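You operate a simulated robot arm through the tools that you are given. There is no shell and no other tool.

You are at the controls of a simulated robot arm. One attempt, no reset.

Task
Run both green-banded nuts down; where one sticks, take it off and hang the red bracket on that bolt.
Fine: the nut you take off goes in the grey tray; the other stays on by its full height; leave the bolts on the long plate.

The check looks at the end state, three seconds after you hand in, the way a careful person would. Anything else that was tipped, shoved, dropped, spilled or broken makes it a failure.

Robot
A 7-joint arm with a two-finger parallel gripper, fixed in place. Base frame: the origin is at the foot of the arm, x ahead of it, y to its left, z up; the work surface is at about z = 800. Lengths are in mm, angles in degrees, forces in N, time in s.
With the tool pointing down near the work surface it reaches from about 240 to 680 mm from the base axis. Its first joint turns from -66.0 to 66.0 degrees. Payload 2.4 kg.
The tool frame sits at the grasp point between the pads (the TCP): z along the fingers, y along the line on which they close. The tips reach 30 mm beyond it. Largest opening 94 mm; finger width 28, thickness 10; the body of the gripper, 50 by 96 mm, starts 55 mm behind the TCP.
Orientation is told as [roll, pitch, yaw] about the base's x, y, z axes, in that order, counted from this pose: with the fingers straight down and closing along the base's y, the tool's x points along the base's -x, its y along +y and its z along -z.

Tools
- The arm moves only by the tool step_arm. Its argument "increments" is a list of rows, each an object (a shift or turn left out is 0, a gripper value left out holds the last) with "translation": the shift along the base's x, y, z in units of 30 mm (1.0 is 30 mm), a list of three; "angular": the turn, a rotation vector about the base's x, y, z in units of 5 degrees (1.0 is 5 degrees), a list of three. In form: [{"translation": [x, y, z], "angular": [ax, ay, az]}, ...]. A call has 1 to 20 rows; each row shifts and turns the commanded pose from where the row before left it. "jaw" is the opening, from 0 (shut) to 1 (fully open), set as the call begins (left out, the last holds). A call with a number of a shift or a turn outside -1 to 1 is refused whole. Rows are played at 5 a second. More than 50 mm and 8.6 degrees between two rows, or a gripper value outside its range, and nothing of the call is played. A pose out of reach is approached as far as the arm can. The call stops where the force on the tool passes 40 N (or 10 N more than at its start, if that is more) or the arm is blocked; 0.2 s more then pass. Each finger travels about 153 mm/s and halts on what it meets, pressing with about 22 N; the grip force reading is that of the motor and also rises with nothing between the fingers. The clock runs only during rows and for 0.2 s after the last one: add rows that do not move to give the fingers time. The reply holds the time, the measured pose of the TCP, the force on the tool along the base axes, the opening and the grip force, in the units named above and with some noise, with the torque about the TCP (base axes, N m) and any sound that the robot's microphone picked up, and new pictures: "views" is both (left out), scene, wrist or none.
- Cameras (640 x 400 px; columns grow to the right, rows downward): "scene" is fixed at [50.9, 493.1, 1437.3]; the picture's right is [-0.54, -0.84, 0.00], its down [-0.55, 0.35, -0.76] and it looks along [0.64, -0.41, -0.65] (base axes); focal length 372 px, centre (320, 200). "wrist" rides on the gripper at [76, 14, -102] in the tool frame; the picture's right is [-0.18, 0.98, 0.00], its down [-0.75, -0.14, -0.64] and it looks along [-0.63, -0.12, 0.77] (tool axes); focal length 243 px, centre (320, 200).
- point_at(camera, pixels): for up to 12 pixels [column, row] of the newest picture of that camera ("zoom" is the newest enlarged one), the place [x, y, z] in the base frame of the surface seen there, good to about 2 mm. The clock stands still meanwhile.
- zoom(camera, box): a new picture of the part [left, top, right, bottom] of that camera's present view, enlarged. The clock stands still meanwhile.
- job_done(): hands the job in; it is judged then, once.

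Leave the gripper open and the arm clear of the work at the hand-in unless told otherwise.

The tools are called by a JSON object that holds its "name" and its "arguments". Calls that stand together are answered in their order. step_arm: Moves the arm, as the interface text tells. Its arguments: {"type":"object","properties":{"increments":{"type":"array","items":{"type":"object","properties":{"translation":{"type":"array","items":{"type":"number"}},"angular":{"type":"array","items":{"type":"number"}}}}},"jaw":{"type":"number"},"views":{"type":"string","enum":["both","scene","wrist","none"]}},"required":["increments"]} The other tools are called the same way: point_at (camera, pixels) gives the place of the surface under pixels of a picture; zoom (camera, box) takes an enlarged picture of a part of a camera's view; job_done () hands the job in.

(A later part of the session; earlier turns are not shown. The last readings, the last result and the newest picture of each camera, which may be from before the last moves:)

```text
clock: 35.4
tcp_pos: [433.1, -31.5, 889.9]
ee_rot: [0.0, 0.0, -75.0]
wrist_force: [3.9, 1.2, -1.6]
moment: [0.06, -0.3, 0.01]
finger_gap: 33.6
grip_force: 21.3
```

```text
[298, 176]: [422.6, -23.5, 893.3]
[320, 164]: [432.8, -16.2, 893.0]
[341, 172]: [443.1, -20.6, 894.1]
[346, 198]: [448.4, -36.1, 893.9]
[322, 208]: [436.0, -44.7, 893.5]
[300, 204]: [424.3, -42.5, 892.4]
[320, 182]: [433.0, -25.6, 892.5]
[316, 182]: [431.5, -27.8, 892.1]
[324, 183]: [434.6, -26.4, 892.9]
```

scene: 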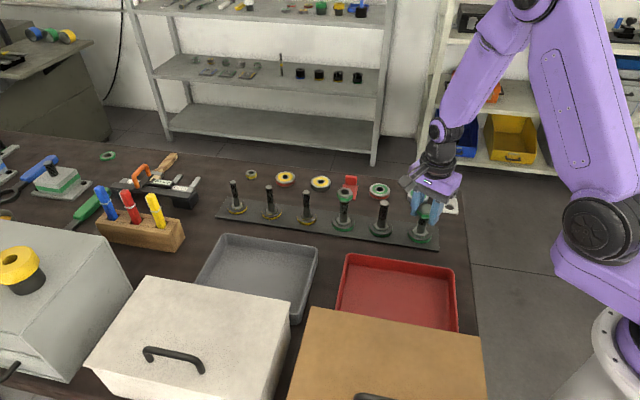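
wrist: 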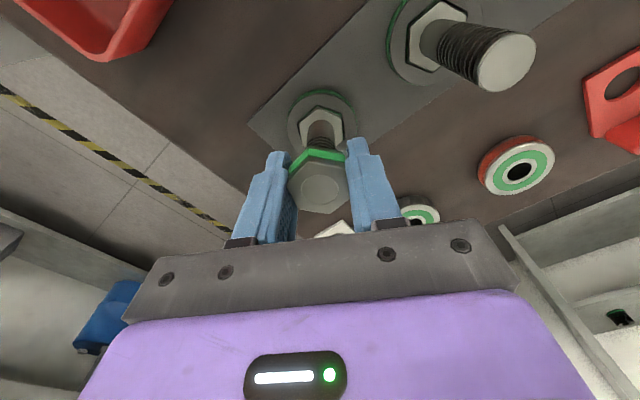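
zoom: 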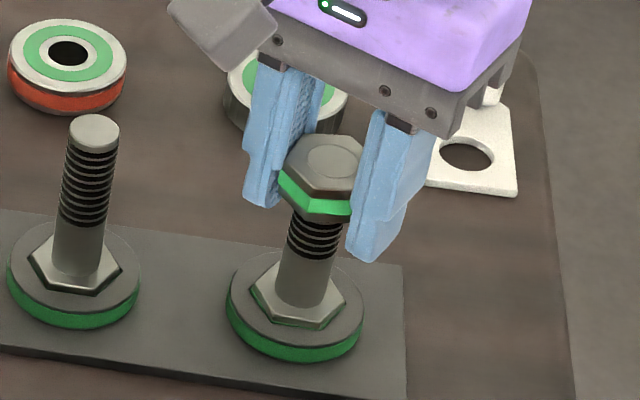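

Nut top is now nearly flush with the bolt end (893.4 vs 892.5). The bolt is lifted about 1 mm (thin green line), so I lower 1.2 mm, then open and rotate back.

{"name": "step_arm", "arguments": {"increments": [{"translation": [0, 0, -0.02]}, {"translation": [0, 0, -0.02]}, {}], "views": "none"}}

{"name": "step_arm", "arguments": {"increments": [{}, {}, {"angular": [0, 0, 1]}, {"angular": [0, 0, 1]}, {"angular": [0, 0, 1]}, {"angular": [0, 0, 1]}, {"angular": [0, 0, 1]}, {"angular": [0, 0, 1]}, {"angular": [0, 0, 1]}, {"angular": [0, 0, 1]}, {"angular": [0, 0, 1]}, {"angular": [0, 0, 1]}, {"angular": [0, 0, 1]}, {"angular": [0, 0, 1]}, {"angular": [0, 0, 1]}, {"angular": [0, 0, 1]}, {"angular": [0, 0, 1]}, {"angular": [0, 0, 1]}, {"angular": [0, 0, 1]}, {"angular": [0, 0, 1]}], "jaw": 0.7, "views": "both"}}

```text
clock: 36.2
tcp_pos: [435.0, -32.4, 889.3]
ee_rot: [0.0, 0.0, -75.0]
wrist_force: [0.7, 0.4, 6.2]
moment: [0.13, 0.04, 0.0]
finger_gap: 33.7
grip_force: 22.2
```

```text
clock: 40.4
tcp_pos: [434.0, -30.8, 888.6]
ee_rot: [-0.1, 0.1, 15.2]
wrist_force: [0.4, 0.3, 0.8]
moment: [0.02, -0.01, -0.03]
finger_gap: 65.6
grip_force: 0.0
```

scene: 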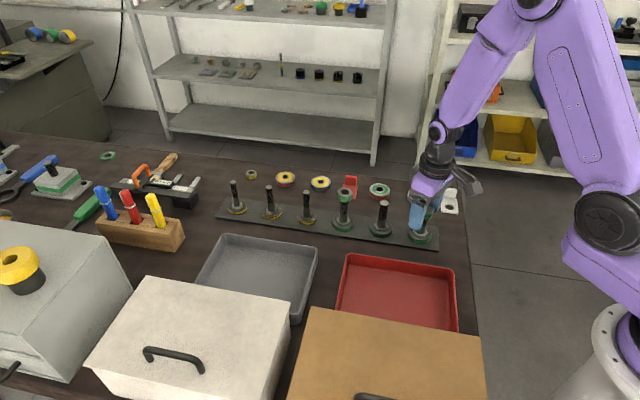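
wrist: 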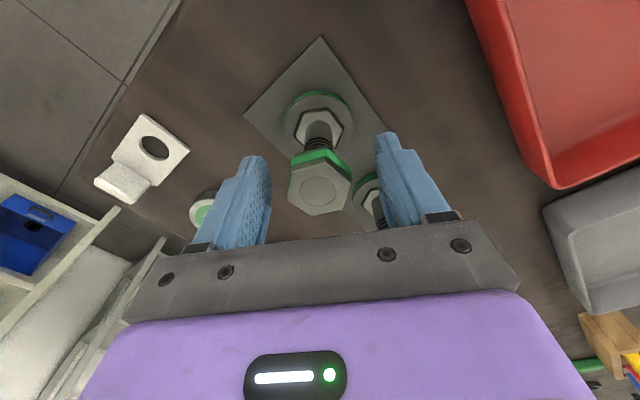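

Seated and released. Finishing the back-rotation to yaw 105.

{"name": "step_arm", "arguments": {"increments": [{"angular": [0, 0, 1]}, {"angular": [0, 0, 1]}, {"angular": [0, 0, 1]}, {"angular": [0, 0, 1]}, {"angular": [0, 0, 1]}, {"angular": [0, 0, 1]}, {"angular": [0, 0, 1]}, {"angular": [0, 0, 1]}, {"angular": [0, 0, 1]}, {"angular": [0, 0, 1]}, {"angular": [0, 0, 1]}, {"angular": [0, 0, 1]}, {"angular": [0, 0, 1]}, {"angular": [0, 0, 1]}, {"angular": [0, 0, 1]}, {"angular": [0, 0, 1]}, {"angular": [0, 0, 1]}, {"angular": [0, 0, 1]}, {}], "views": "none"}}

{"name": "step_arm", "arguments": {"increments": [{}, {}, {}, {"translation": [0, 0, -0.0075], "angular": [0, 0, -1]}, {"translation": [0, 0, -0.0075], "angular": [0, 0, -1]}, {"translation": [0, 0, -0.0075], "angular": [0, 0, -1]}, {"translation": [0, 0, -0.0075], "angular": [0, 0, -1]}, {"translation": [0, 0, -0.0075], "angular": [0, 0, -1]}, {"translation": [0, 0, -0.0075], "angular": [0, 0, -1]}, {"translation": [0, 0, -0.0075], "angular": [0, 0, -1]}, {"translation": [0, 0, -0.0075], "angular": [0, 0, -1]}, {"translation": [0, 0, -0.0075], "angular": [0, 0, -1]}, {"translation": [0, 0, -0.0075], "angular": [0, 0, -1]}, {"translation": [0, 0, -0.0075], "angular": [0, 0, -1]}, {"translation": [0, 0, -0.0075], "angular": [0, 0, -1]}], "jaw": 0, "views": "both"}}

{"name": "zoom", "arguments": {"camera": "scene", "box": [400, 180, 448, 250]}}

{"name": "point_at", "arguments": {"camera": "wrist", "pixels": [[298, 176], [320, 164], [341, 172], [346, 198], [322, 208], [300, 204], [320, 182], [316, 182], [324, 183]]}}

```text
clock: 44.4
tcp_pos: [432.9, -31.0, 888.9]
ee_rot: [0.0, 0.0, 105.2]
wrist_force: [-0.7, 0.5, 0.0]
moment: [0.01, 0.01, 0.01]
finger_gap: 66.0
grip_force: 0.1
```

```text
clock: 47.6
tcp_pos: [434.9, -30.4, 885.6]
ee_rot: [0.0, 0.0, 45.0]
wrist_force: [4.2, 2.0, -5.2]
moment: [0.17, -0.37, 0.03]
finger_gap: 33.4
grip_force: 21.8
```

scene: 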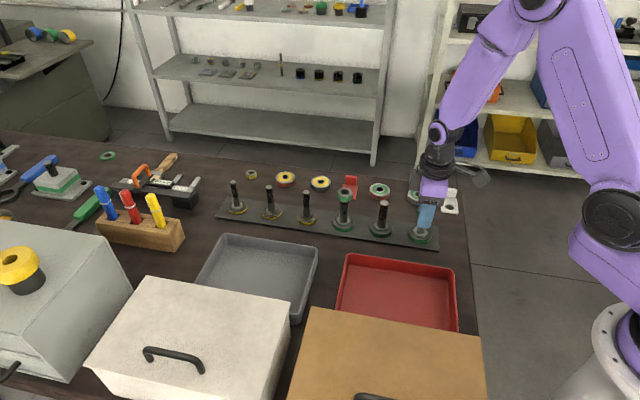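
wrist: 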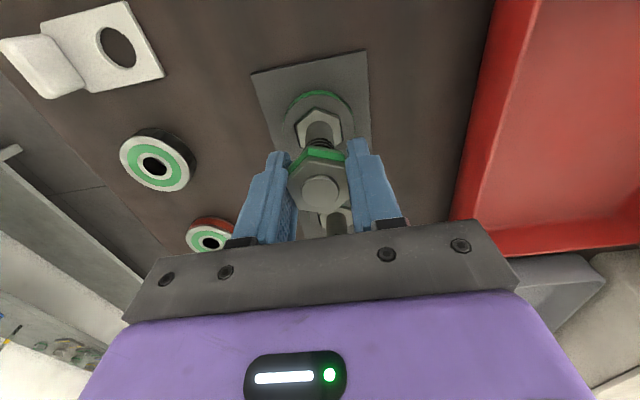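

```text
5.71 times, centred on (424, 215) of scene
```

zoom: 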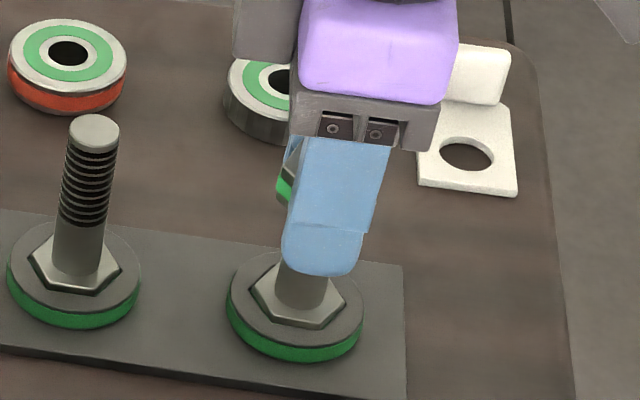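

```text
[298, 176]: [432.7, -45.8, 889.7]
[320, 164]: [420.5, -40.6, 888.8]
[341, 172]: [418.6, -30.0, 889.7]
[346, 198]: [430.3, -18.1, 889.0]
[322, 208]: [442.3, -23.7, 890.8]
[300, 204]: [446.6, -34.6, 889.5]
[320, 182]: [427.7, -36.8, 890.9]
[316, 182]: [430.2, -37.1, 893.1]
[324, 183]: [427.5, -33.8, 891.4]
```

Nut top (889.6) is now below the bolt end (~892). Continuing clockwise 60° with slightly higher feed.

{"name": "step_arm", "arguments": {"increments": [{"translation": [0, 0, -0.012], "angular": [0, 0, -1]}, {"translation": [0, 0, -0.01], "angular": [0, 0, -1]}, {"translation": [0, 0, -0.008], "angular": [0, 0, -1]}, {"translation": [0, 0, -0.008], "angular": [0, 0, -1]}, {"translation": [0, 0, -0.008], "angular": [0, 0, -1]}, {"translation": [0, 0, -0.008], "angular": [0, 0, -1]}, {"translation": [0, 0, -0.008], "angular": [0, 0, -1]}, {"translation": [0, 0, -0.008], "angular": [0, 0, -1]}, {"translation": [0, 0, -0.008], "angular": [0, 0, -1]}, {"translation": [0, 0, -0.008], "angular": [0, 0, -1]}, {"translation": [0, 0, -0.008], "angular": [0, 0, -1]}, {"translation": [0, 0, -0.008], "angular": [0, 0, -1]}, {}], "views": "both"}}

{"name": "zoom", "arguments": {"camera": "scene", "box": [400, 180, 448, 250]}}

{"name": "point_at", "arguments": {"camera": "wrist", "pixels": [[298, 176], [320, 164], [341, 172], [346, 198], [322, 208], [300, 204], [320, 182], [316, 182], [324, 183]]}}

```text
clock: 50.4
tcp_pos: [435.2, -31.8, 882.7]
ee_rot: [0.1, 0.0, -15.1]
wrist_force: [6.8, -3.8, 11.2]
moment: [-0.17, -0.27, -0.01]
finger_gap: 33.4
grip_force: 22.2
```

scene: 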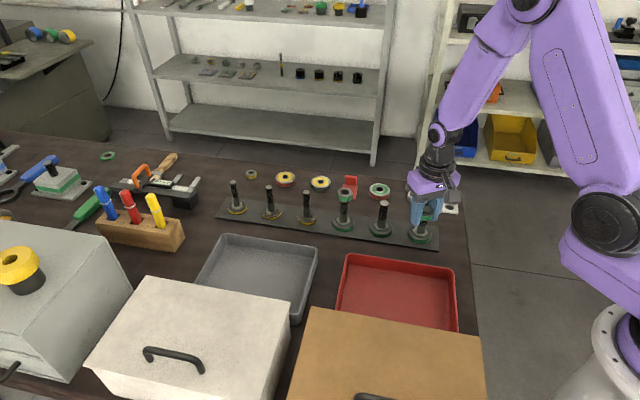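
wrist: 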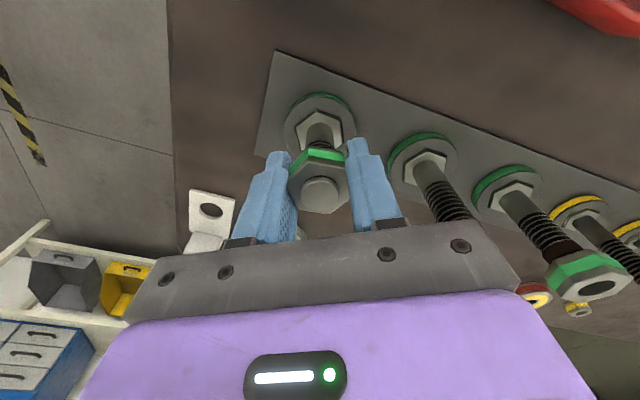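

```text
5.71 times, centred on (424, 215) of scene
```

zoom: 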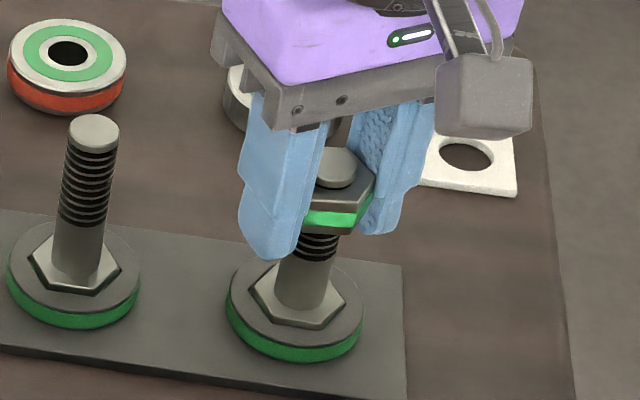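

```text
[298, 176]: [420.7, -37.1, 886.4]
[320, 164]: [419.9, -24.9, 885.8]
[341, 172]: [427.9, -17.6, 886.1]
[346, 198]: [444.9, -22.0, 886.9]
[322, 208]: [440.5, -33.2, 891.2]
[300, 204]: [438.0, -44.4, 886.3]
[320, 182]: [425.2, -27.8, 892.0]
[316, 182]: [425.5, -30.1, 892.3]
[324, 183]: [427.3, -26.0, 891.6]
```

Nut top 886.3, about 5.5 mm of bolt showing above; a few thread rings remain below. Continuing 60°.

{"name": "step_arm", "arguments": {"increments": [{"translation": [0, 0, -0.005], "angular": [0, 0, -1]}, {"translation": [0, 0, -0.005], "angular": [0, 0, -1]}, {"translation": [0, 0, -0.006], "angular": [0, 0, -1]}, {"translation": [0, 0, -0.007], "angular": [0, 0, -1]}, {"translation": [0, 0, -0.007], "angular": [0, 0, -1]}, {"translation": [0, 0, -0.007], "angular": [0, 0, -1]}, {"translation": [0, 0, -0.007], "angular": [0, 0, -1]}, {"translation": [0, 0, -0.007], "angular": [0, 0, -1]}, {"translation": [0, 0, -0.007], "angular": [0, 0, -1]}, {"translation": [0, 0, -0.007], "angular": [0, 0, -1]}, {"translation": [0, 0, -0.007], "angular": [0, 0, -1]}, {"translation": [0, 0, -0.007], "angular": [0, 0, -1]}, {}], "views": "both"}}

{"name": "zoom", "arguments": {"camera": "scene", "box": [400, 180, 448, 250]}}

{"name": "point_at", "arguments": {"camera": "wrist", "pixels": [[298, 176], [320, 164], [341, 172], [346, 198], [322, 208], [300, 204], [320, 182], [316, 182], [324, 183]]}}

```text
clock: 53.2
tcp_pos: [433.5, -31.4, 880.6]
ee_rot: [-0.1, 0.0, -75.1]
wrist_force: [1.9, 6.0, -4.6]
moment: [0.41, -0.08, 0.04]
finger_gap: 33.4
grip_force: 22.0
```

scene: 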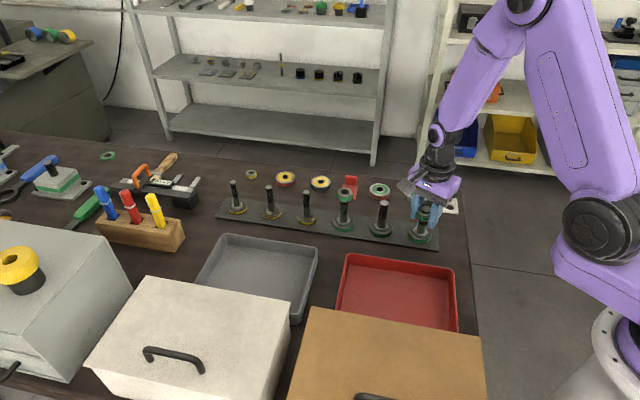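
wrist: 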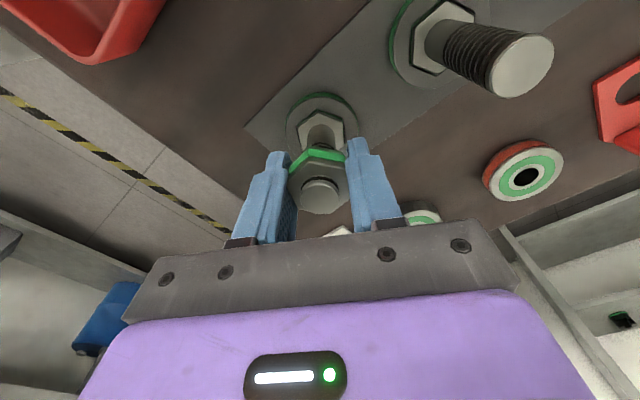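

```text
5.71 times, centred on (424, 215) of scene
```

zoom: 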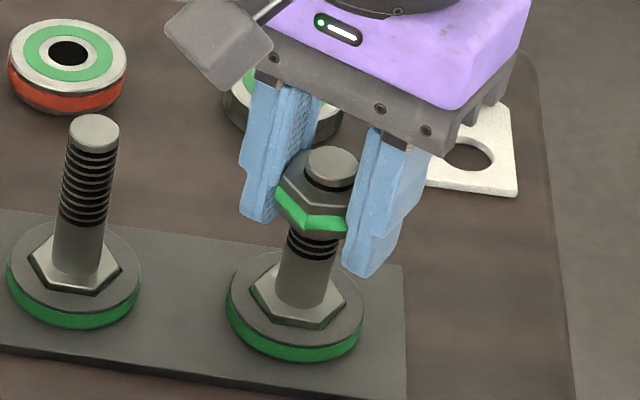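

```text
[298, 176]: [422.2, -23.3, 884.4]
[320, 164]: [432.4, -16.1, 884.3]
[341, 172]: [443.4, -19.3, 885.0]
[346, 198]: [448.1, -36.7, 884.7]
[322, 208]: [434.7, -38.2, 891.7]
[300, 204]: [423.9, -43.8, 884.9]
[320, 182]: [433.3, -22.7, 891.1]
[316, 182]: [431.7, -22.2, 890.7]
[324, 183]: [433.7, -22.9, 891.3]
```

6.5 mm of bolt now shows above the nut, and it's still free (0.04 N·m). I'll settle the bolt, regrip and run the rest to the thread's end to be sure it doesn't stick further down.

{"name": "step_arm", "arguments": {"increments": [{"translation": [0, 0, -0.02]}, {"translation": [0, 0, -0.01]}, {}], "views": "none"}}

{"name": "step_arm", "arguments": {"increments": [{}, {}, {"angular": [0, 0, 1]}, {"angular": [0, 0, 1]}, {"angular": [0, 0, 1]}, {"angular": [0, 0, 1]}, {"angular": [0, 0, 1]}, {"angular": [0, 0, 1]}, {"angular": [0, 0, 1]}, {"angular": [0, 0, 1]}, {"angular": [0, 0, 1]}, {"angular": [0, 0, 1]}, {"angular": [0, 0, 1]}, {"angular": [0, 0, 1]}, {"angular": [0, 0, 1]}, {"angular": [0, 0, 1]}, {"angular": [0, 0, 1]}, {"angular": [0, 0, 1]}, {"angular": [0, 0, 1]}, {"angular": [0, 0, 1]}], "jaw": 0.7, "views": "none"}}

{"name": "step_arm", "arguments": {"increments": [{"angular": [0, 0, 1]}, {"angular": [0, 0, 1]}, {"angular": [0, 0, 1]}, {"angular": [0, 0, 1]}, {"angular": [0, 0, 1]}, {"angular": [0, 0, 1]}, {"angular": [0, 0, 1]}, {"angular": [0, 0, 1]}, {"angular": [0, 0, 1]}, {"angular": [0, 0, 1]}, {"angular": [0, 0, 1]}, {"angular": [0, 0, 1]}, {"angular": [0, 0, 1]}, {"angular": [0, 0, 1]}, {"angular": [0, 0, 1]}, {"angular": [0, 0, 1]}, {"angular": [0, 0, 1]}, {"angular": [0, 0, 1]}, {}], "views": "both"}}

```text
clock: 54.0
tcp_pos: [434.7, -32.4, 880.6]
ee_rot: [0.0, 0.0, -75.0]
wrist_force: [1.6, 4.6, 9.5]
moment: [0.39, 0.08, -0.02]
finger_gap: 33.5
grip_force: 22.1
```

```text
clock: 58.2
tcp_pos: [433.0, -30.4, 879.4]
ee_rot: [0.0, 0.1, 15.2]
wrist_force: [-0.2, 0.1, 0.7]
moment: [-0.01, -0.01, 0.01]
finger_gap: 65.7
grip_force: 0.1
```

```text
clock: 62.2
tcp_pos: [434.0, -32.0, 881.1]
ee_rot: [0.0, 0.1, 105.2]
wrist_force: [0.2, 1.1, -0.6]
moment: [-0.01, -0.01, 0.02]
finger_gap: 66.1
grip_force: 0.0
```

scene: 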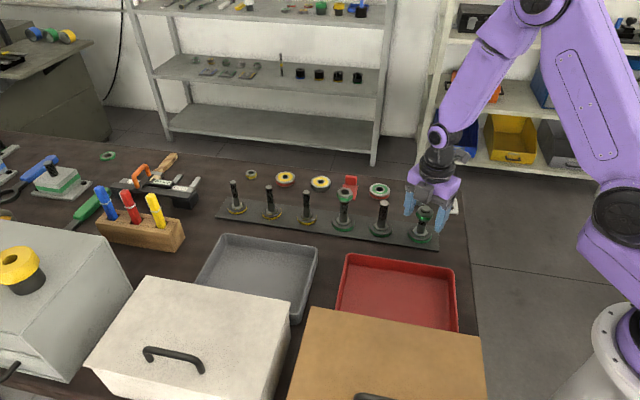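
wrist: 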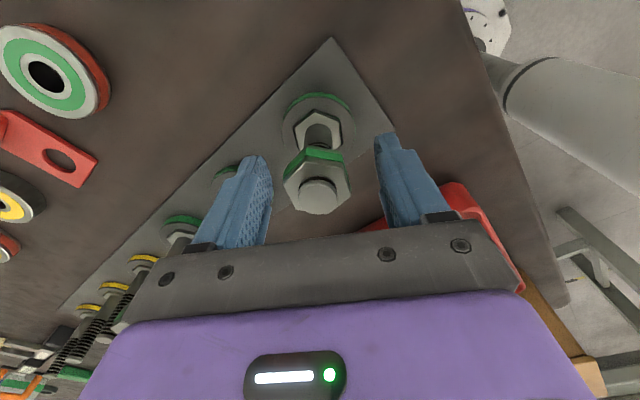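

Nut steady, fingers around it. Closing and turning another 60° clockwise with feed.

{"name": "step_arm", "arguments": {"increments": [{}, {}, {}, {"translation": [0, 0, -0.008], "angular": [0, 0, -1]}, {"translation": [0, 0, -0.008], "angular": [0, 0, -1]}, {"translation": [0, 0, -0.008], "angular": [0, 0, -1]}, {"translation": [0, 0, -0.008], "angular": [0, 0, -1]}, {"translation": [0, 0, -0.008], "angular": [0, 0, -1]}, {"translation": [0, 0, -0.008], "angular": [0, 0, -1]}, {"translation": [0, 0, -0.008], "angular": [0, 0, -1]}, {"translation": [0, 0, -0.008], "angular": [0, 0, -1]}, {"translation": [0, 0, -0.008], "angular": [0, 0, -1]}, {"translation": [0, 0, -0.008], "angular": [0, 0, -1]}, {"translation": [0, 0, -0.008], "angular": [0, 0, -1]}, {"translation": [0, 0, -0.008], "angular": [0, 0, -1]}], "jaw": 0, "views": "both"}}

{"name": "zoom", "arguments": {"camera": "wrist", "box": [256, 80, 384, 220]}}

{"name": "point_at", "arguments": {"camera": "wrist", "pixels": [[298, 176], [320, 164], [341, 172], [346, 198], [300, 204], [320, 182], [316, 188], [324, 192]]}}

```text
clock: 65.4
tcp_pos: [434.8, -31.3, 878.1]
ee_rot: [-0.1, 0.0, 44.9]
wrist_force: [6.7, 3.2, -3.6]
moment: [0.17, -0.48, 0.04]
finger_gap: 33.5
grip_force: 21.9
```

scene: 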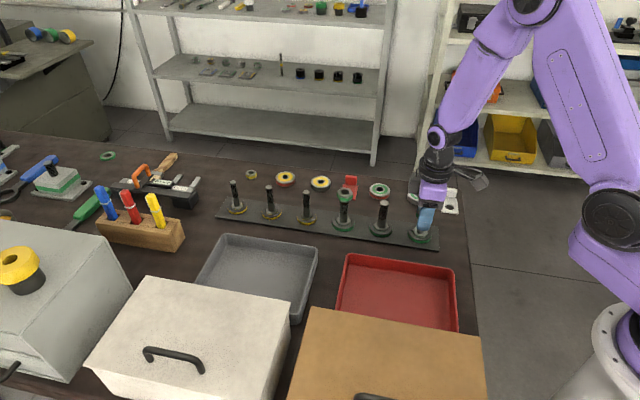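
wrist: 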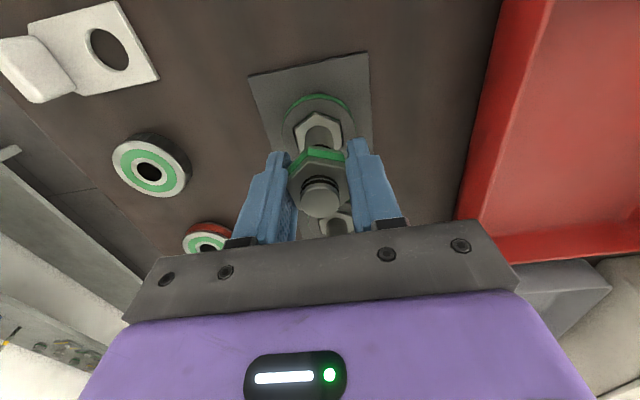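

```text
2.86 times, centred on (320, 150) of wrist
```

zoom: 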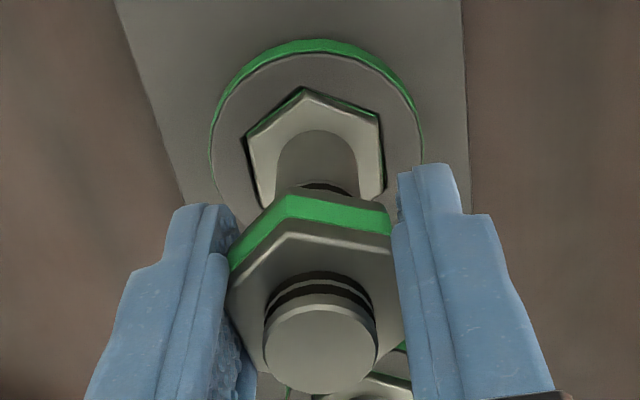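

```text
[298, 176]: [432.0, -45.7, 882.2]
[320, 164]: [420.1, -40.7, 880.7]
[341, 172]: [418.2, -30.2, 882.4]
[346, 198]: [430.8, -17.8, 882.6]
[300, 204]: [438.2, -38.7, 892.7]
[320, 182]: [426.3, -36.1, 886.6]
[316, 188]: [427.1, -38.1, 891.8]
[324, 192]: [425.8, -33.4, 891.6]
```

Only about one thread ring remains below the nut. One more 30° turn, watching the torque for the end of thread.

{"name": "step_arm", "arguments": {"increments": [{"translation": [0, 0, -0.01], "angular": [0, 0, -1]}, {"translation": [0, 0, -0.01], "angular": [0, 0, -1]}, {"translation": [0, 0, -0.01], "angular": [0, 0, -1]}, {"translation": [0, 0, -0.01], "angular": [0, 0, -1]}, {"translation": [0, 0, -0.01], "angular": [0, 0, -1]}, {"translation": [0, 0, -0.01], "angular": [0, 0, -1]}, {}], "views": "both"}}

{"name": "zoom", "arguments": {"camera": "wrist", "box": [256, 80, 384, 220]}}

{"name": "point_at", "arguments": {"camera": "wrist", "pixels": [[298, 176], [320, 164], [341, 172], [346, 198], [300, 204], [320, 182], [316, 188], [324, 192]]}}

```text
clock: 67.0
tcp_pos: [435.1, -31.2, 876.7]
ee_rot: [0.0, -0.1, 15.0]
wrist_force: [7.3, -1.5, 9.3]
moment: [0.01, -0.29, -0.02]
finger_gap: 33.3
grip_force: 22.3
```

scene: 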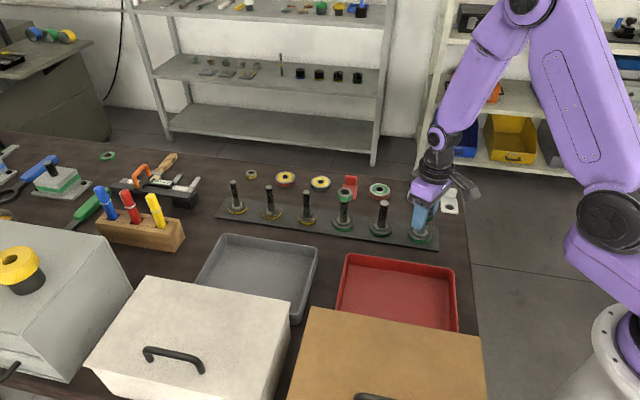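
wrist: 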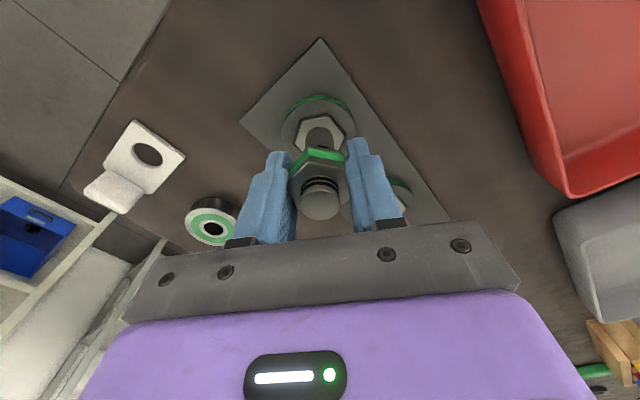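

```text
2.86 times, centred on (320, 150) of wrist
```

zoom: 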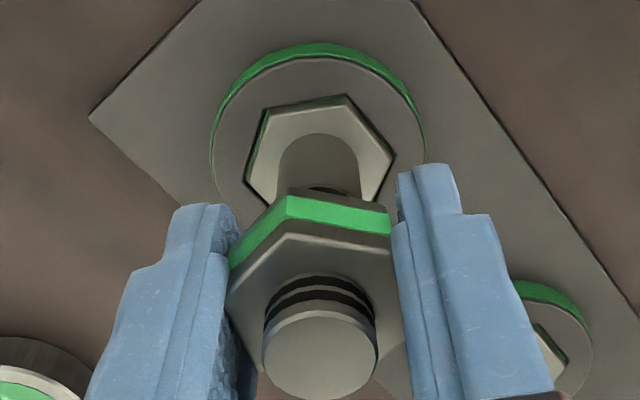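

```text
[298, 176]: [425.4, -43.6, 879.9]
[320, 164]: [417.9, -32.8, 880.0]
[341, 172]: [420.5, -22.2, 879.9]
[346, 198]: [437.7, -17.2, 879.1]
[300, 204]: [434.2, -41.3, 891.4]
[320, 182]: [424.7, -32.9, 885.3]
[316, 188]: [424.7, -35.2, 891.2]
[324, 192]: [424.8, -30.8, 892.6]
```

This nut ran freely all the way: top 879.8 against bolt end 891.5, practically to the end of the thread, with the bolt seated. I open and rise clear.

{"name": "step_arm", "arguments": {"increments": [{}, {}, {"translation": [0, 0, 0.5]}, {"translation": [0, 0, 0.8]}, {"translation": [0, 0, 1]}, {"translation": [0, 0, 1]}, {"translation": [0, 0, 0.5]}, {}], "jaw": 1, "views": "both"}}

{"name": "zoom", "arguments": {"camera": "scene", "box": [400, 180, 448, 250]}}

{"name": "zoom", "arguments": {"camera": "scene", "box": [320, 170, 384, 240]}}

```text
clock: 68.8
tcp_pos: [433.4, -30.6, 990.2]
ee_rot: [-0.1, 0.0, 15.0]
wrist_force: [0.3, 0.1, 0.0]
moment: [0.03, 0.04, -0.02]
finger_gap: 94.1
grip_force: 0.0
```

scene: 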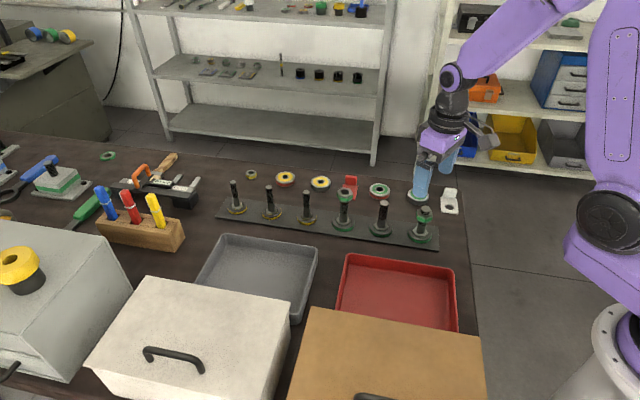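
wrist: 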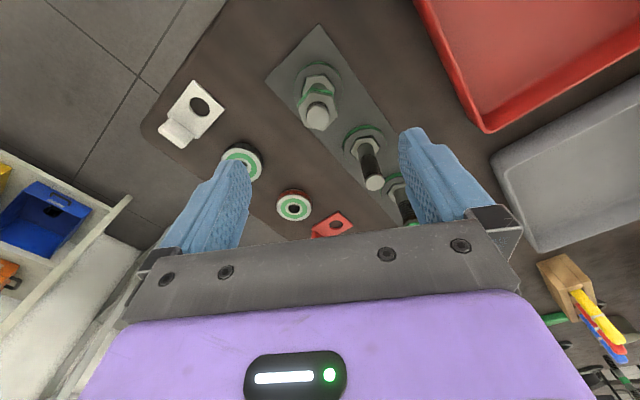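

```text
5.71 times, centred on (424, 215) of scene
```

zoom: 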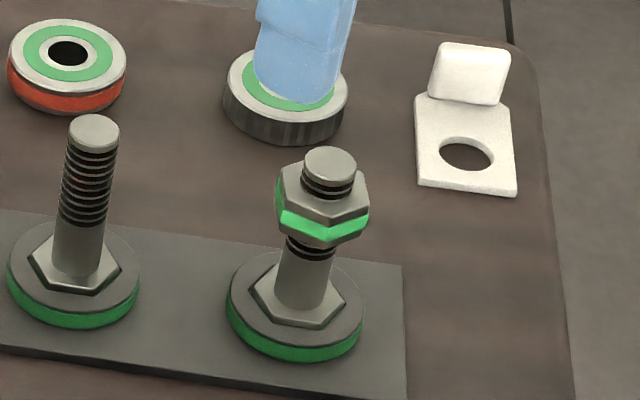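

```text
5.71 times, centred on (352, 205) of scene
```

zoom: 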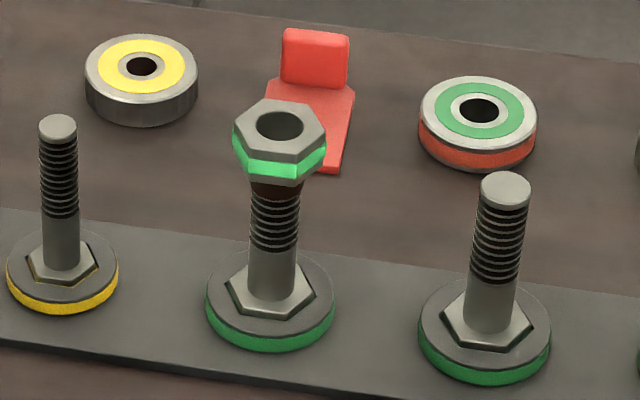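

The right nut sits well down on its thread, bolt upright and seated. Next the left nut: moving over (560.7, 95.5) at z ≈ 990 with yaw 45°.

{"name": "step_arm", "arguments": {"increments": [{"translation": [0.422, 0.425, 0], "angular": [0, 0, 0.6]}, {"translation": [0.422, 0.425, 0], "angular": [0, 0, 0.6]}, {"translation": [0.422, 0.425, 0], "angular": [0, 0, 0.6]}, {"translation": [0.422, 0.425, 0], "angular": [0, 0, 0.6]}, {"translation": [0.422, 0.425, 0], "angular": [0, 0, 0.6]}, {"translation": [0.422, 0.425, 0], "angular": [0, 0, 0.6]}, {"translation": [0.422, 0.425, 0], "angular": [0, 0, 0.6]}, {"translation": [0.422, 0.425, 0], "angular": [0, 0, 0.6]}, {"translation": [0.422, 0.425, 0], "angular": [0, 0, 0.6]}, {"translation": [0.422, 0.425, 0], "angular": [0, 0, 0.6]}, {}, {}], "jaw": 1, "views": "both"}}

{"name": "zoom", "arguments": {"camera": "wrist", "box": [272, 60, 368, 150]}}

```text
clock: 71.4
tcp_pos: [559.9, 98.0, 990.5]
ee_rot: [-0.1, 0.0, 45.1]
wrist_force: [0.0, 0.5, 0.6]
moment: [-0.02, 0.01, 0.02]
finger_gap: 94.2
grip_force: 0.0
```

scene: 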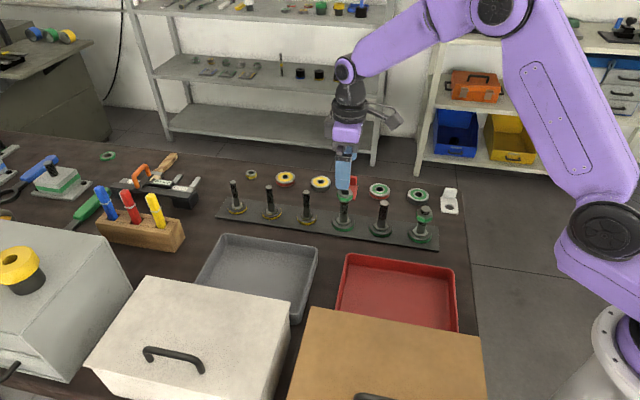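
wrist: 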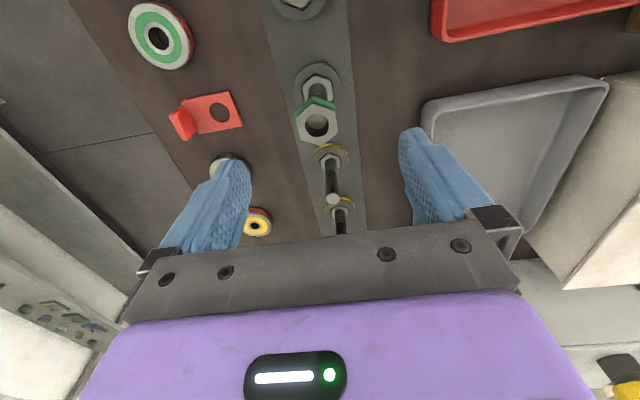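

```text
4.44 times, centred on (320, 105) of wrist
```

zoom: 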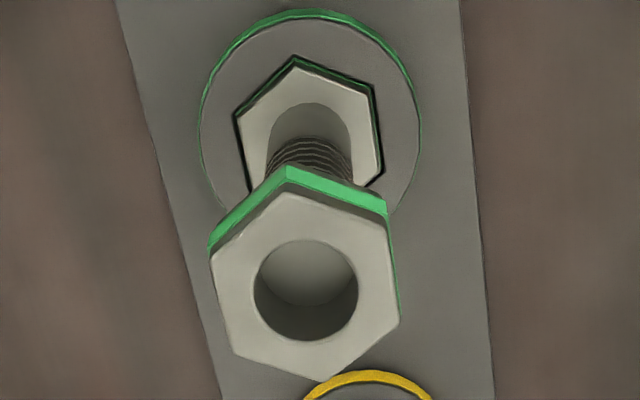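

Nut visible at wrist (317,122). Measuring its top-face corners and bolt end from here; also the red bracket at wrist (210,110).

{"name": "point_at", "arguments": {"camera": "zoom", "pixels": [[286, 198], [385, 230], [395, 318], [324, 376], [233, 348], [214, 258], [310, 270], [300, 270], [322, 275]]}}

{"name": "point_at", "arguments": {"camera": "wrist", "pixels": [[190, 100], [229, 93], [242, 125], [197, 133], [208, 112], [218, 104], [230, 110], [220, 121], [186, 127], [172, 114], [186, 107]]}}

{"name": "zoom", "arguments": {"camera": "wrist", "box": [150, 70, 270, 150]}}

```text
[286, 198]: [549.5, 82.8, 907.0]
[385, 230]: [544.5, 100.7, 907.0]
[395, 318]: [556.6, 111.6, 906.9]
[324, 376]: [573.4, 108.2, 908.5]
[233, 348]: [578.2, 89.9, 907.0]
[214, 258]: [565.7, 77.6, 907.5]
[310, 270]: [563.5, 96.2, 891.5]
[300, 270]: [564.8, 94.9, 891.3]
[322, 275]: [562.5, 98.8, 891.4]
```

```text
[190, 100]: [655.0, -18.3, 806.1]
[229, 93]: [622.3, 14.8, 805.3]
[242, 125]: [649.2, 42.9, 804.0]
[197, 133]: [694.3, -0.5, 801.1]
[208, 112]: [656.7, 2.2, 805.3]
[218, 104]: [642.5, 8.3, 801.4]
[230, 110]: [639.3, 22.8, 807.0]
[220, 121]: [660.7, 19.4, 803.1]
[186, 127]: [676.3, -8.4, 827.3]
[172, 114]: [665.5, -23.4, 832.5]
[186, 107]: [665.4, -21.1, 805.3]
```

```text
5.00 times, centred on (210, 110) of wrist
```

zoom: 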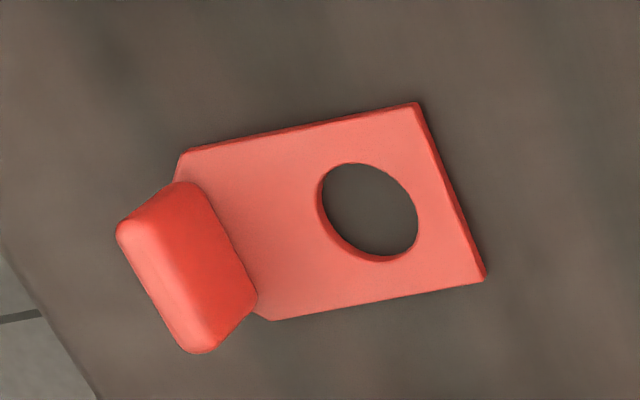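

Left nut axis ≈ (561, 95.4), top 907.3, bolt end 891.4. Descending to z ≈ 905 around it.

{"name": "step_arm", "arguments": {"increments": [{"translation": [0.01, -0.01, -0.567]}, {"translation": [0, 0, -0.567]}, {"translation": [0, 0, -0.567]}, {"translation": [0, 0, -0.567]}, {"translation": [0, 0, -0.567]}, {}, {}], "views": "wrist"}}

```text
clock: 73.0
tcp_pos: [559.8, 96.9, 904.5]
ee_rot: [0.0, 0.0, 45.0]
wrist_force: [0.3, 0.7, -0.1]
moment: [0.0, 0.03, 0.02]
finger_gap: 94.0
grip_force: 0.2
```

wrist: 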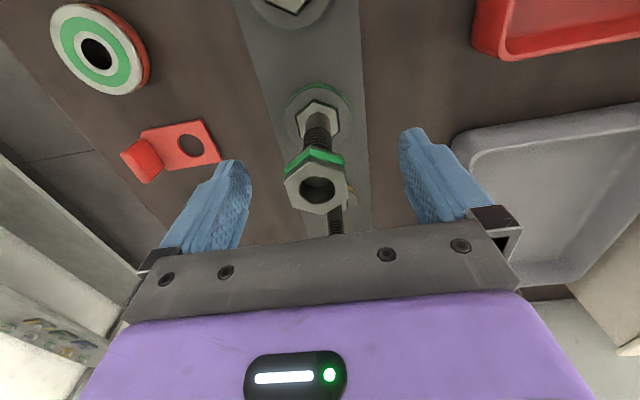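

The nut sits ~1 mm left of centre between the fingers; I shift (+0.8, −0.8) mm, then close.

{"name": "step_arm", "arguments": {"increments": [{"translation": [0.027, -0.027, 0]}, {}, {}], "views": "none"}}

{"name": "step_arm", "arguments": {"increments": [{}, {}, {}, {}], "jaw": 0, "views": "both"}}

{"name": "zoom", "arguments": {"camera": "wrist", "box": [256, 80, 384, 220]}}

```text
clock: 73.8
tcp_pos: [562.3, 96.7, 905.8]
ee_rot: [0.0, 0.0, 45.0]
wrist_force: [0.2, 0.5, -0.6]
moment: [-0.04, -0.03, 0.01]
finger_gap: 94.1
grip_force: 0.1
```

```text
clock: 74.8
tcp_pos: [561.1, 95.4, 904.5]
ee_rot: [-0.1, 0.0, 45.0]
wrist_force: [0.7, -0.3, 1.6]
moment: [0.04, -0.01, 0.03]
finger_gap: 34.3
grip_force: 21.9
```

scene: 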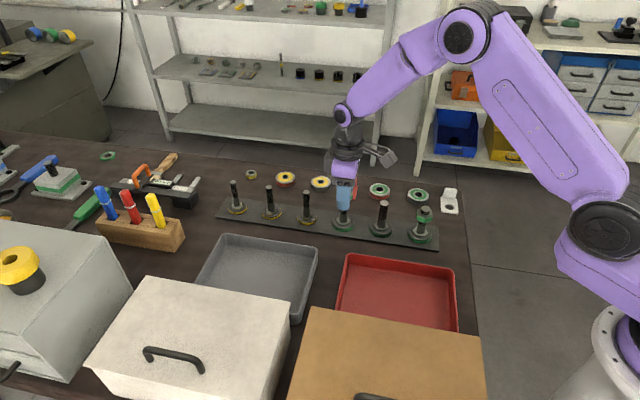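
wrist: 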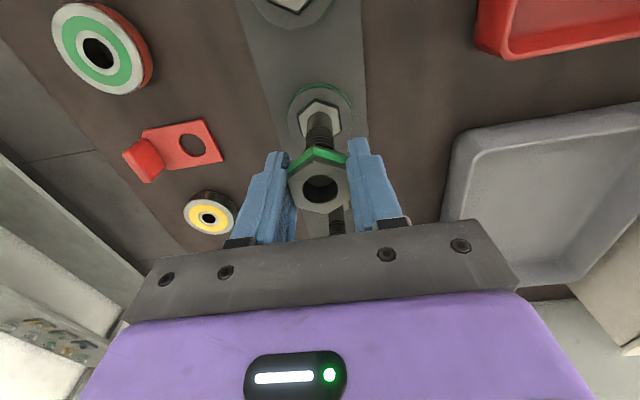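

```text
2.86 times, centred on (320, 150) of wrist
```

zoom: 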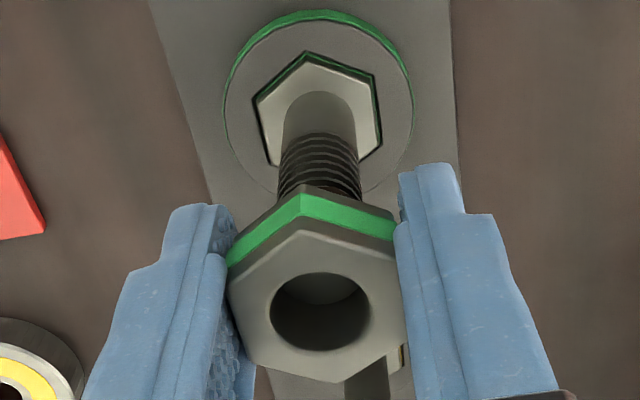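

Gripped on flats (34.3 mm). Turning 30° clockwise with feed 0.22 mm per 5°, watching torque.

{"name": "step_arm", "arguments": {"increments": [{"translation": [0, 0, -0.0072], "angular": [0, 0, -1]}, {"translation": [0, 0, -0.0072], "angular": [0, 0, -1]}, {"translation": [0, 0, -0.0072], "angular": [0, 0, -1]}, {"translation": [0, 0, -0.0072], "angular": [0, 0, -1]}, {"translation": [0, 0, -0.0072], "angular": [0, 0, -1]}, {"translation": [0, 0, -0.0072], "angular": [0, 0, -1]}, {}], "views": "both"}}

{"name": "zoom", "arguments": {"camera": "wrist", "box": [256, 80, 384, 220]}}

{"name": "zoom", "arguments": {"camera": "scene", "box": [320, 170, 368, 240]}}

{"name": "point_at", "arguments": {"camera": "wrist", "pixels": [[298, 176], [320, 164], [341, 172], [346, 198], [300, 204], [322, 208], [320, 182], [316, 182], [324, 183]]}}

```text
clock: 76.4
tcp_pos: [561.2, 95.1, 903.4]
ee_rot: [0.1, 0.0, 15.0]
wrist_force: [-1.4, 0.5, -1.8]
moment: [0.03, 0.02, 0.01]
finger_gap: 34.7
grip_force: 21.7
```

scene: 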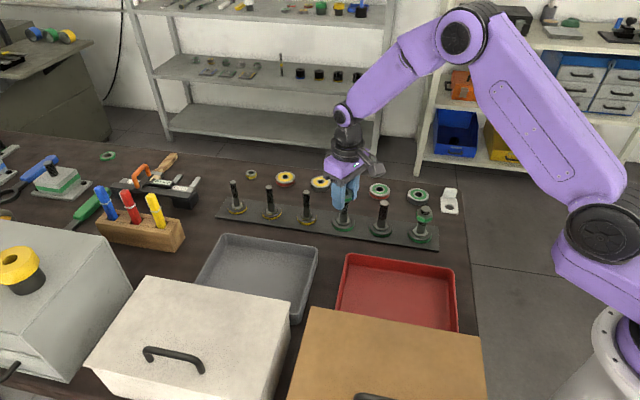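
wrist: 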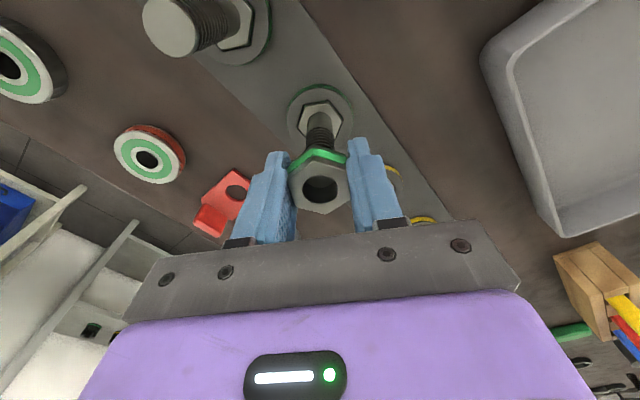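

```text
2.86 times, centred on (320, 150) of wrist
```

zoom: 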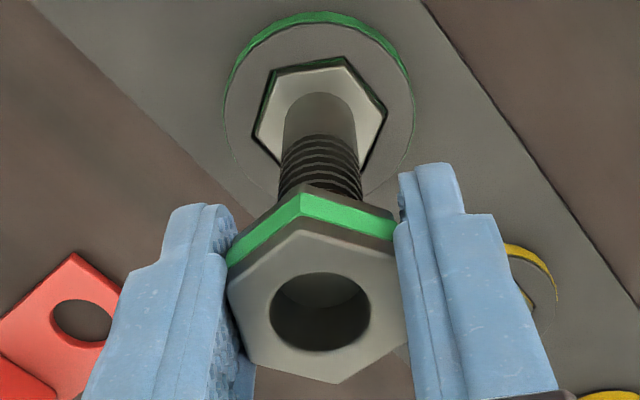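

```text
5.71 times, centred on (344, 205) of scene
```

zoom: 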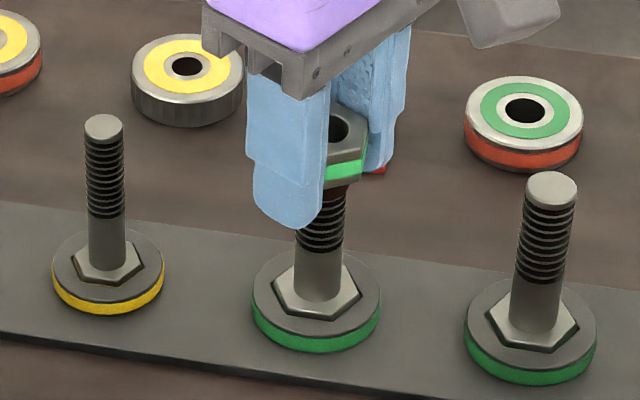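

```text
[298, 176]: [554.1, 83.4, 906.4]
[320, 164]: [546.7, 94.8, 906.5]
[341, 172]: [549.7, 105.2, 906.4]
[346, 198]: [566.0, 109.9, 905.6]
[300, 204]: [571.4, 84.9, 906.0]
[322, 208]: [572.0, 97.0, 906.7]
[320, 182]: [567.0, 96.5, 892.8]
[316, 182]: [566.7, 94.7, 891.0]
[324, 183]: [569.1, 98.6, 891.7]
```

Nut turned with the gripper (top 906.3), torque near zero; bolt seated. Another 30°.

{"name": "step_arm", "arguments": {"increments": [{"translation": [0, 0, -0.0075], "angular": [0, 0, -1]}, {"translation": [0, 0, -0.0075], "angular": [0, 0, -1]}, {"translation": [0, 0, -0.0075], "angular": [0, 0, -1]}, {"translation": [0, 0, -0.0075], "angular": [0, 0, -1]}, {"translation": [0, 0, -0.0075], "angular": [0, 0, -1]}, {"translation": [0, 0, -0.0075], "angular": [0, 0, -1]}, {}], "views": "both"}}

{"name": "zoom", "arguments": {"camera": "wrist", "box": [256, 80, 384, 220]}}

{"name": "point_at", "arguments": {"camera": "wrist", "pixels": [[298, 176], [320, 164], [341, 172], [346, 198], [300, 204], [322, 208], [320, 182], [316, 182], [324, 183]]}}

```text
clock: 78.0
tcp_pos: [561.7, 96.1, 903.1]
ee_rot: [0.0, 0.0, -15.0]
wrist_force: [-0.3, -2.2, -2.7]
moment: [-0.07, 0.0, 0.0]
finger_gap: 34.3
grip_force: 22.0
```

scene: 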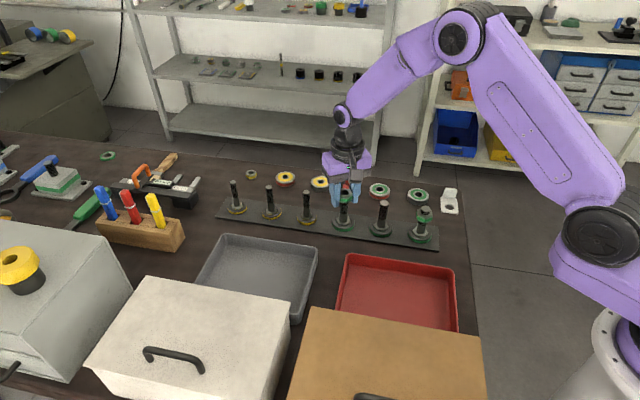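
wrist: 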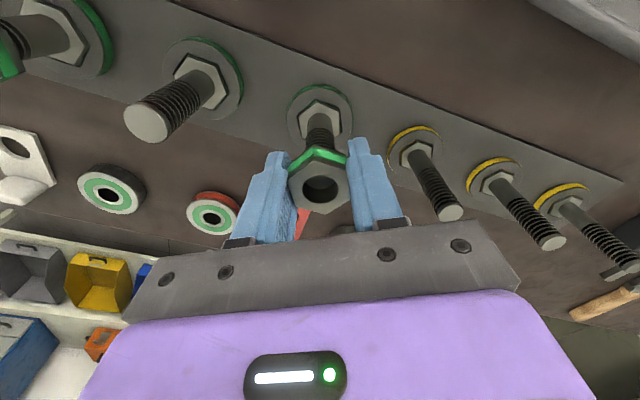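

```text
2.86 times, centred on (320, 150) of wrist
```

zoom: 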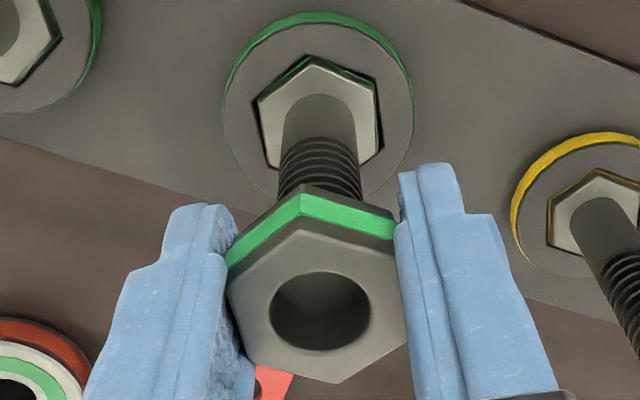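

```text
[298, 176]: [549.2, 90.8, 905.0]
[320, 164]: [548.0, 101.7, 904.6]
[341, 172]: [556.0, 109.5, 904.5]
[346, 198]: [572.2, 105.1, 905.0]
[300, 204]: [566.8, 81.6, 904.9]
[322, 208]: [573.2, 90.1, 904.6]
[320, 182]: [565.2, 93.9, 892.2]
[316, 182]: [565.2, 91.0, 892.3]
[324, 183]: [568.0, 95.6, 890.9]
```

Nut top 904.8, no torque yet; the bolt foot isn't turning in its seat. Continuing 60° to yaw −75.

{"name": "step_arm", "arguments": {"increments": [{"translation": [0, 0, -0.0078], "angular": [0, 0, -1]}, {"translation": [0, 0, -0.0078], "angular": [0, 0, -1]}, {"translation": [0, 0, -0.0078], "angular": [0, 0, -1]}, {"translation": [0, 0, -0.0078], "angular": [0, 0, -1]}, {"translation": [0, 0, -0.0078], "angular": [0, 0, -1]}, {"translation": [0, 0, -0.0078], "angular": [0, 0, -1]}, {}], "views": "wrist"}}

{"name": "zoom", "arguments": {"camera": "wrist", "box": [256, 80, 384, 220]}}

{"name": "point_at", "arguments": {"camera": "wrist", "pixels": [[298, 176], [320, 164], [341, 172], [346, 198], [300, 204], [322, 208], [320, 182], [316, 182], [324, 183]]}}

```text
clock: 79.6
tcp_pos: [562.8, 95.5, 901.9]
ee_rot: [0.0, 0.0, -45.1]
wrist_force: [-2.7, -4.3, 8.7]
moment: [-0.12, 0.23, 0.2]
finger_gap: 36.0
grip_force: 21.6
```

wrist: 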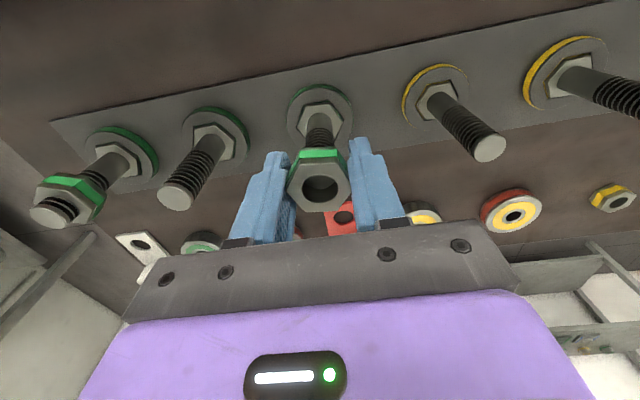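

```text
2.86 times, centred on (320, 150) of wrist
```

zoom: 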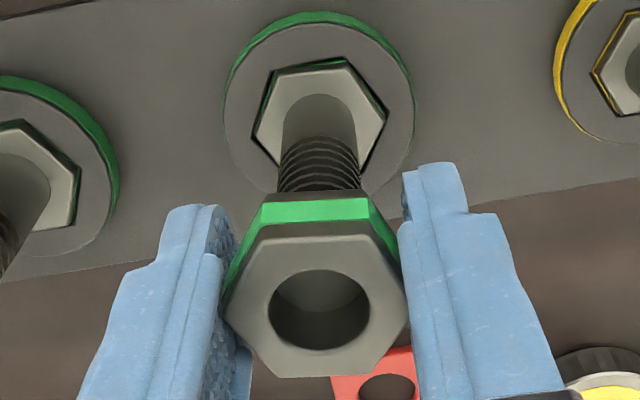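

```text
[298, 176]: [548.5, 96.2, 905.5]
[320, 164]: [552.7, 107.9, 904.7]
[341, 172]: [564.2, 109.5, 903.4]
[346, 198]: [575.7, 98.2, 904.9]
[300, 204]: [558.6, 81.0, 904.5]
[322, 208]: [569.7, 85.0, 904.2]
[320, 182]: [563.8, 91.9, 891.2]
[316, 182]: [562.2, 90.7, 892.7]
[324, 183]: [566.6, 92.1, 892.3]
```

Now it sticks: torque 0.20 N·m, gap sprang to 36.0 mm, and the pads slipped round the nut (its flat, not its corner, now faces the top of the wrist view), with top still 904.6. So this is the sticking nut. I'll open, rotate to yaw −75 (a flat pair for the jammed orientation), and look.

{"name": "step_arm", "arguments": {"increments": [{}, {}, {"angular": [0, 0, -1]}, {"angular": [0, 0, -1]}, {"angular": [0, 0, -1]}, {"angular": [0, 0, -1]}, {"angular": [0, 0, -1]}, {"angular": [0, 0, -1]}, {}, {}], "jaw": 0.7, "views": "both"}}

{"name": "zoom", "arguments": {"camera": "wrist", "box": [256, 80, 384, 220]}}

{"name": "zoom", "arguments": {"camera": "scene", "box": [320, 170, 368, 240]}}

```text
clock: 81.8
tcp_pos: [561.1, 96.8, 901.9]
ee_rot: [0.0, -0.1, -75.0]
wrist_force: [0.2, -0.1, 0.0]
moment: [0.0, 0.0, 0.02]
finger_gap: 65.9
grip_force: 0.1
```

scene: 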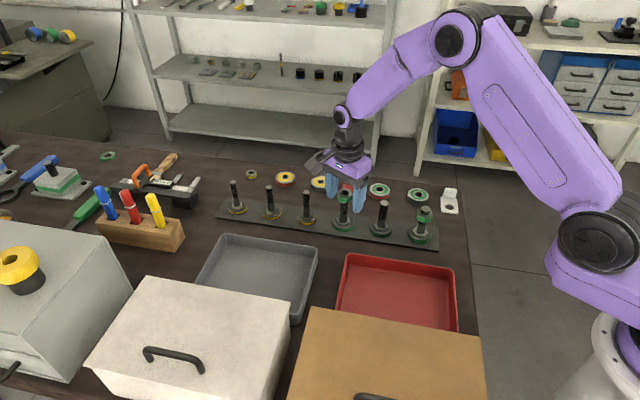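
wrist: 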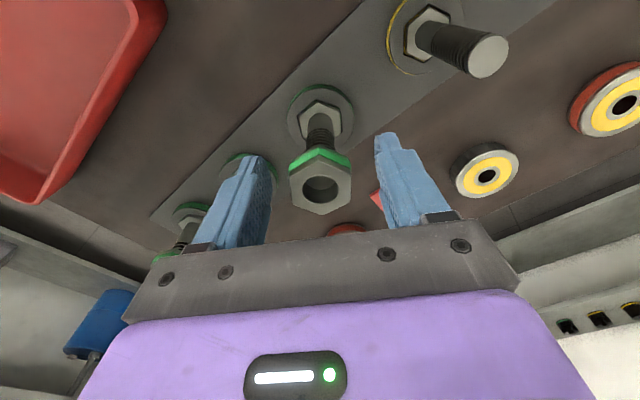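

```text
2.86 times, centred on (320, 150) of wrist
```

zoom: 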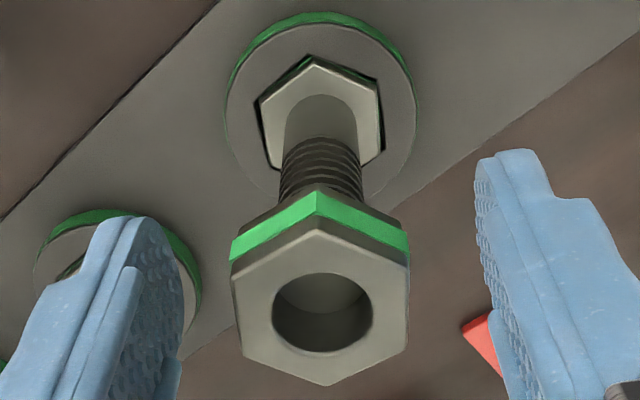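

```text
5.71 times, centred on (344, 205) of scene
```

zoom: 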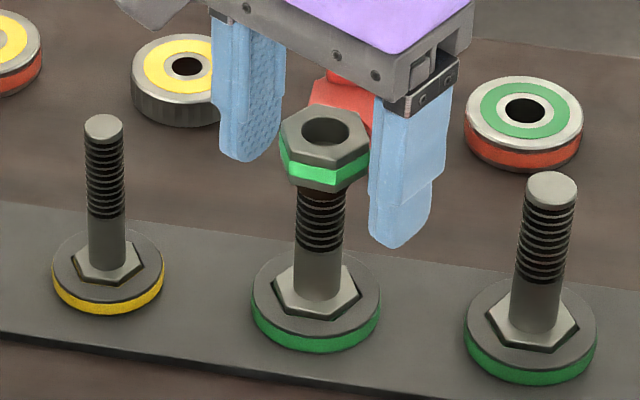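

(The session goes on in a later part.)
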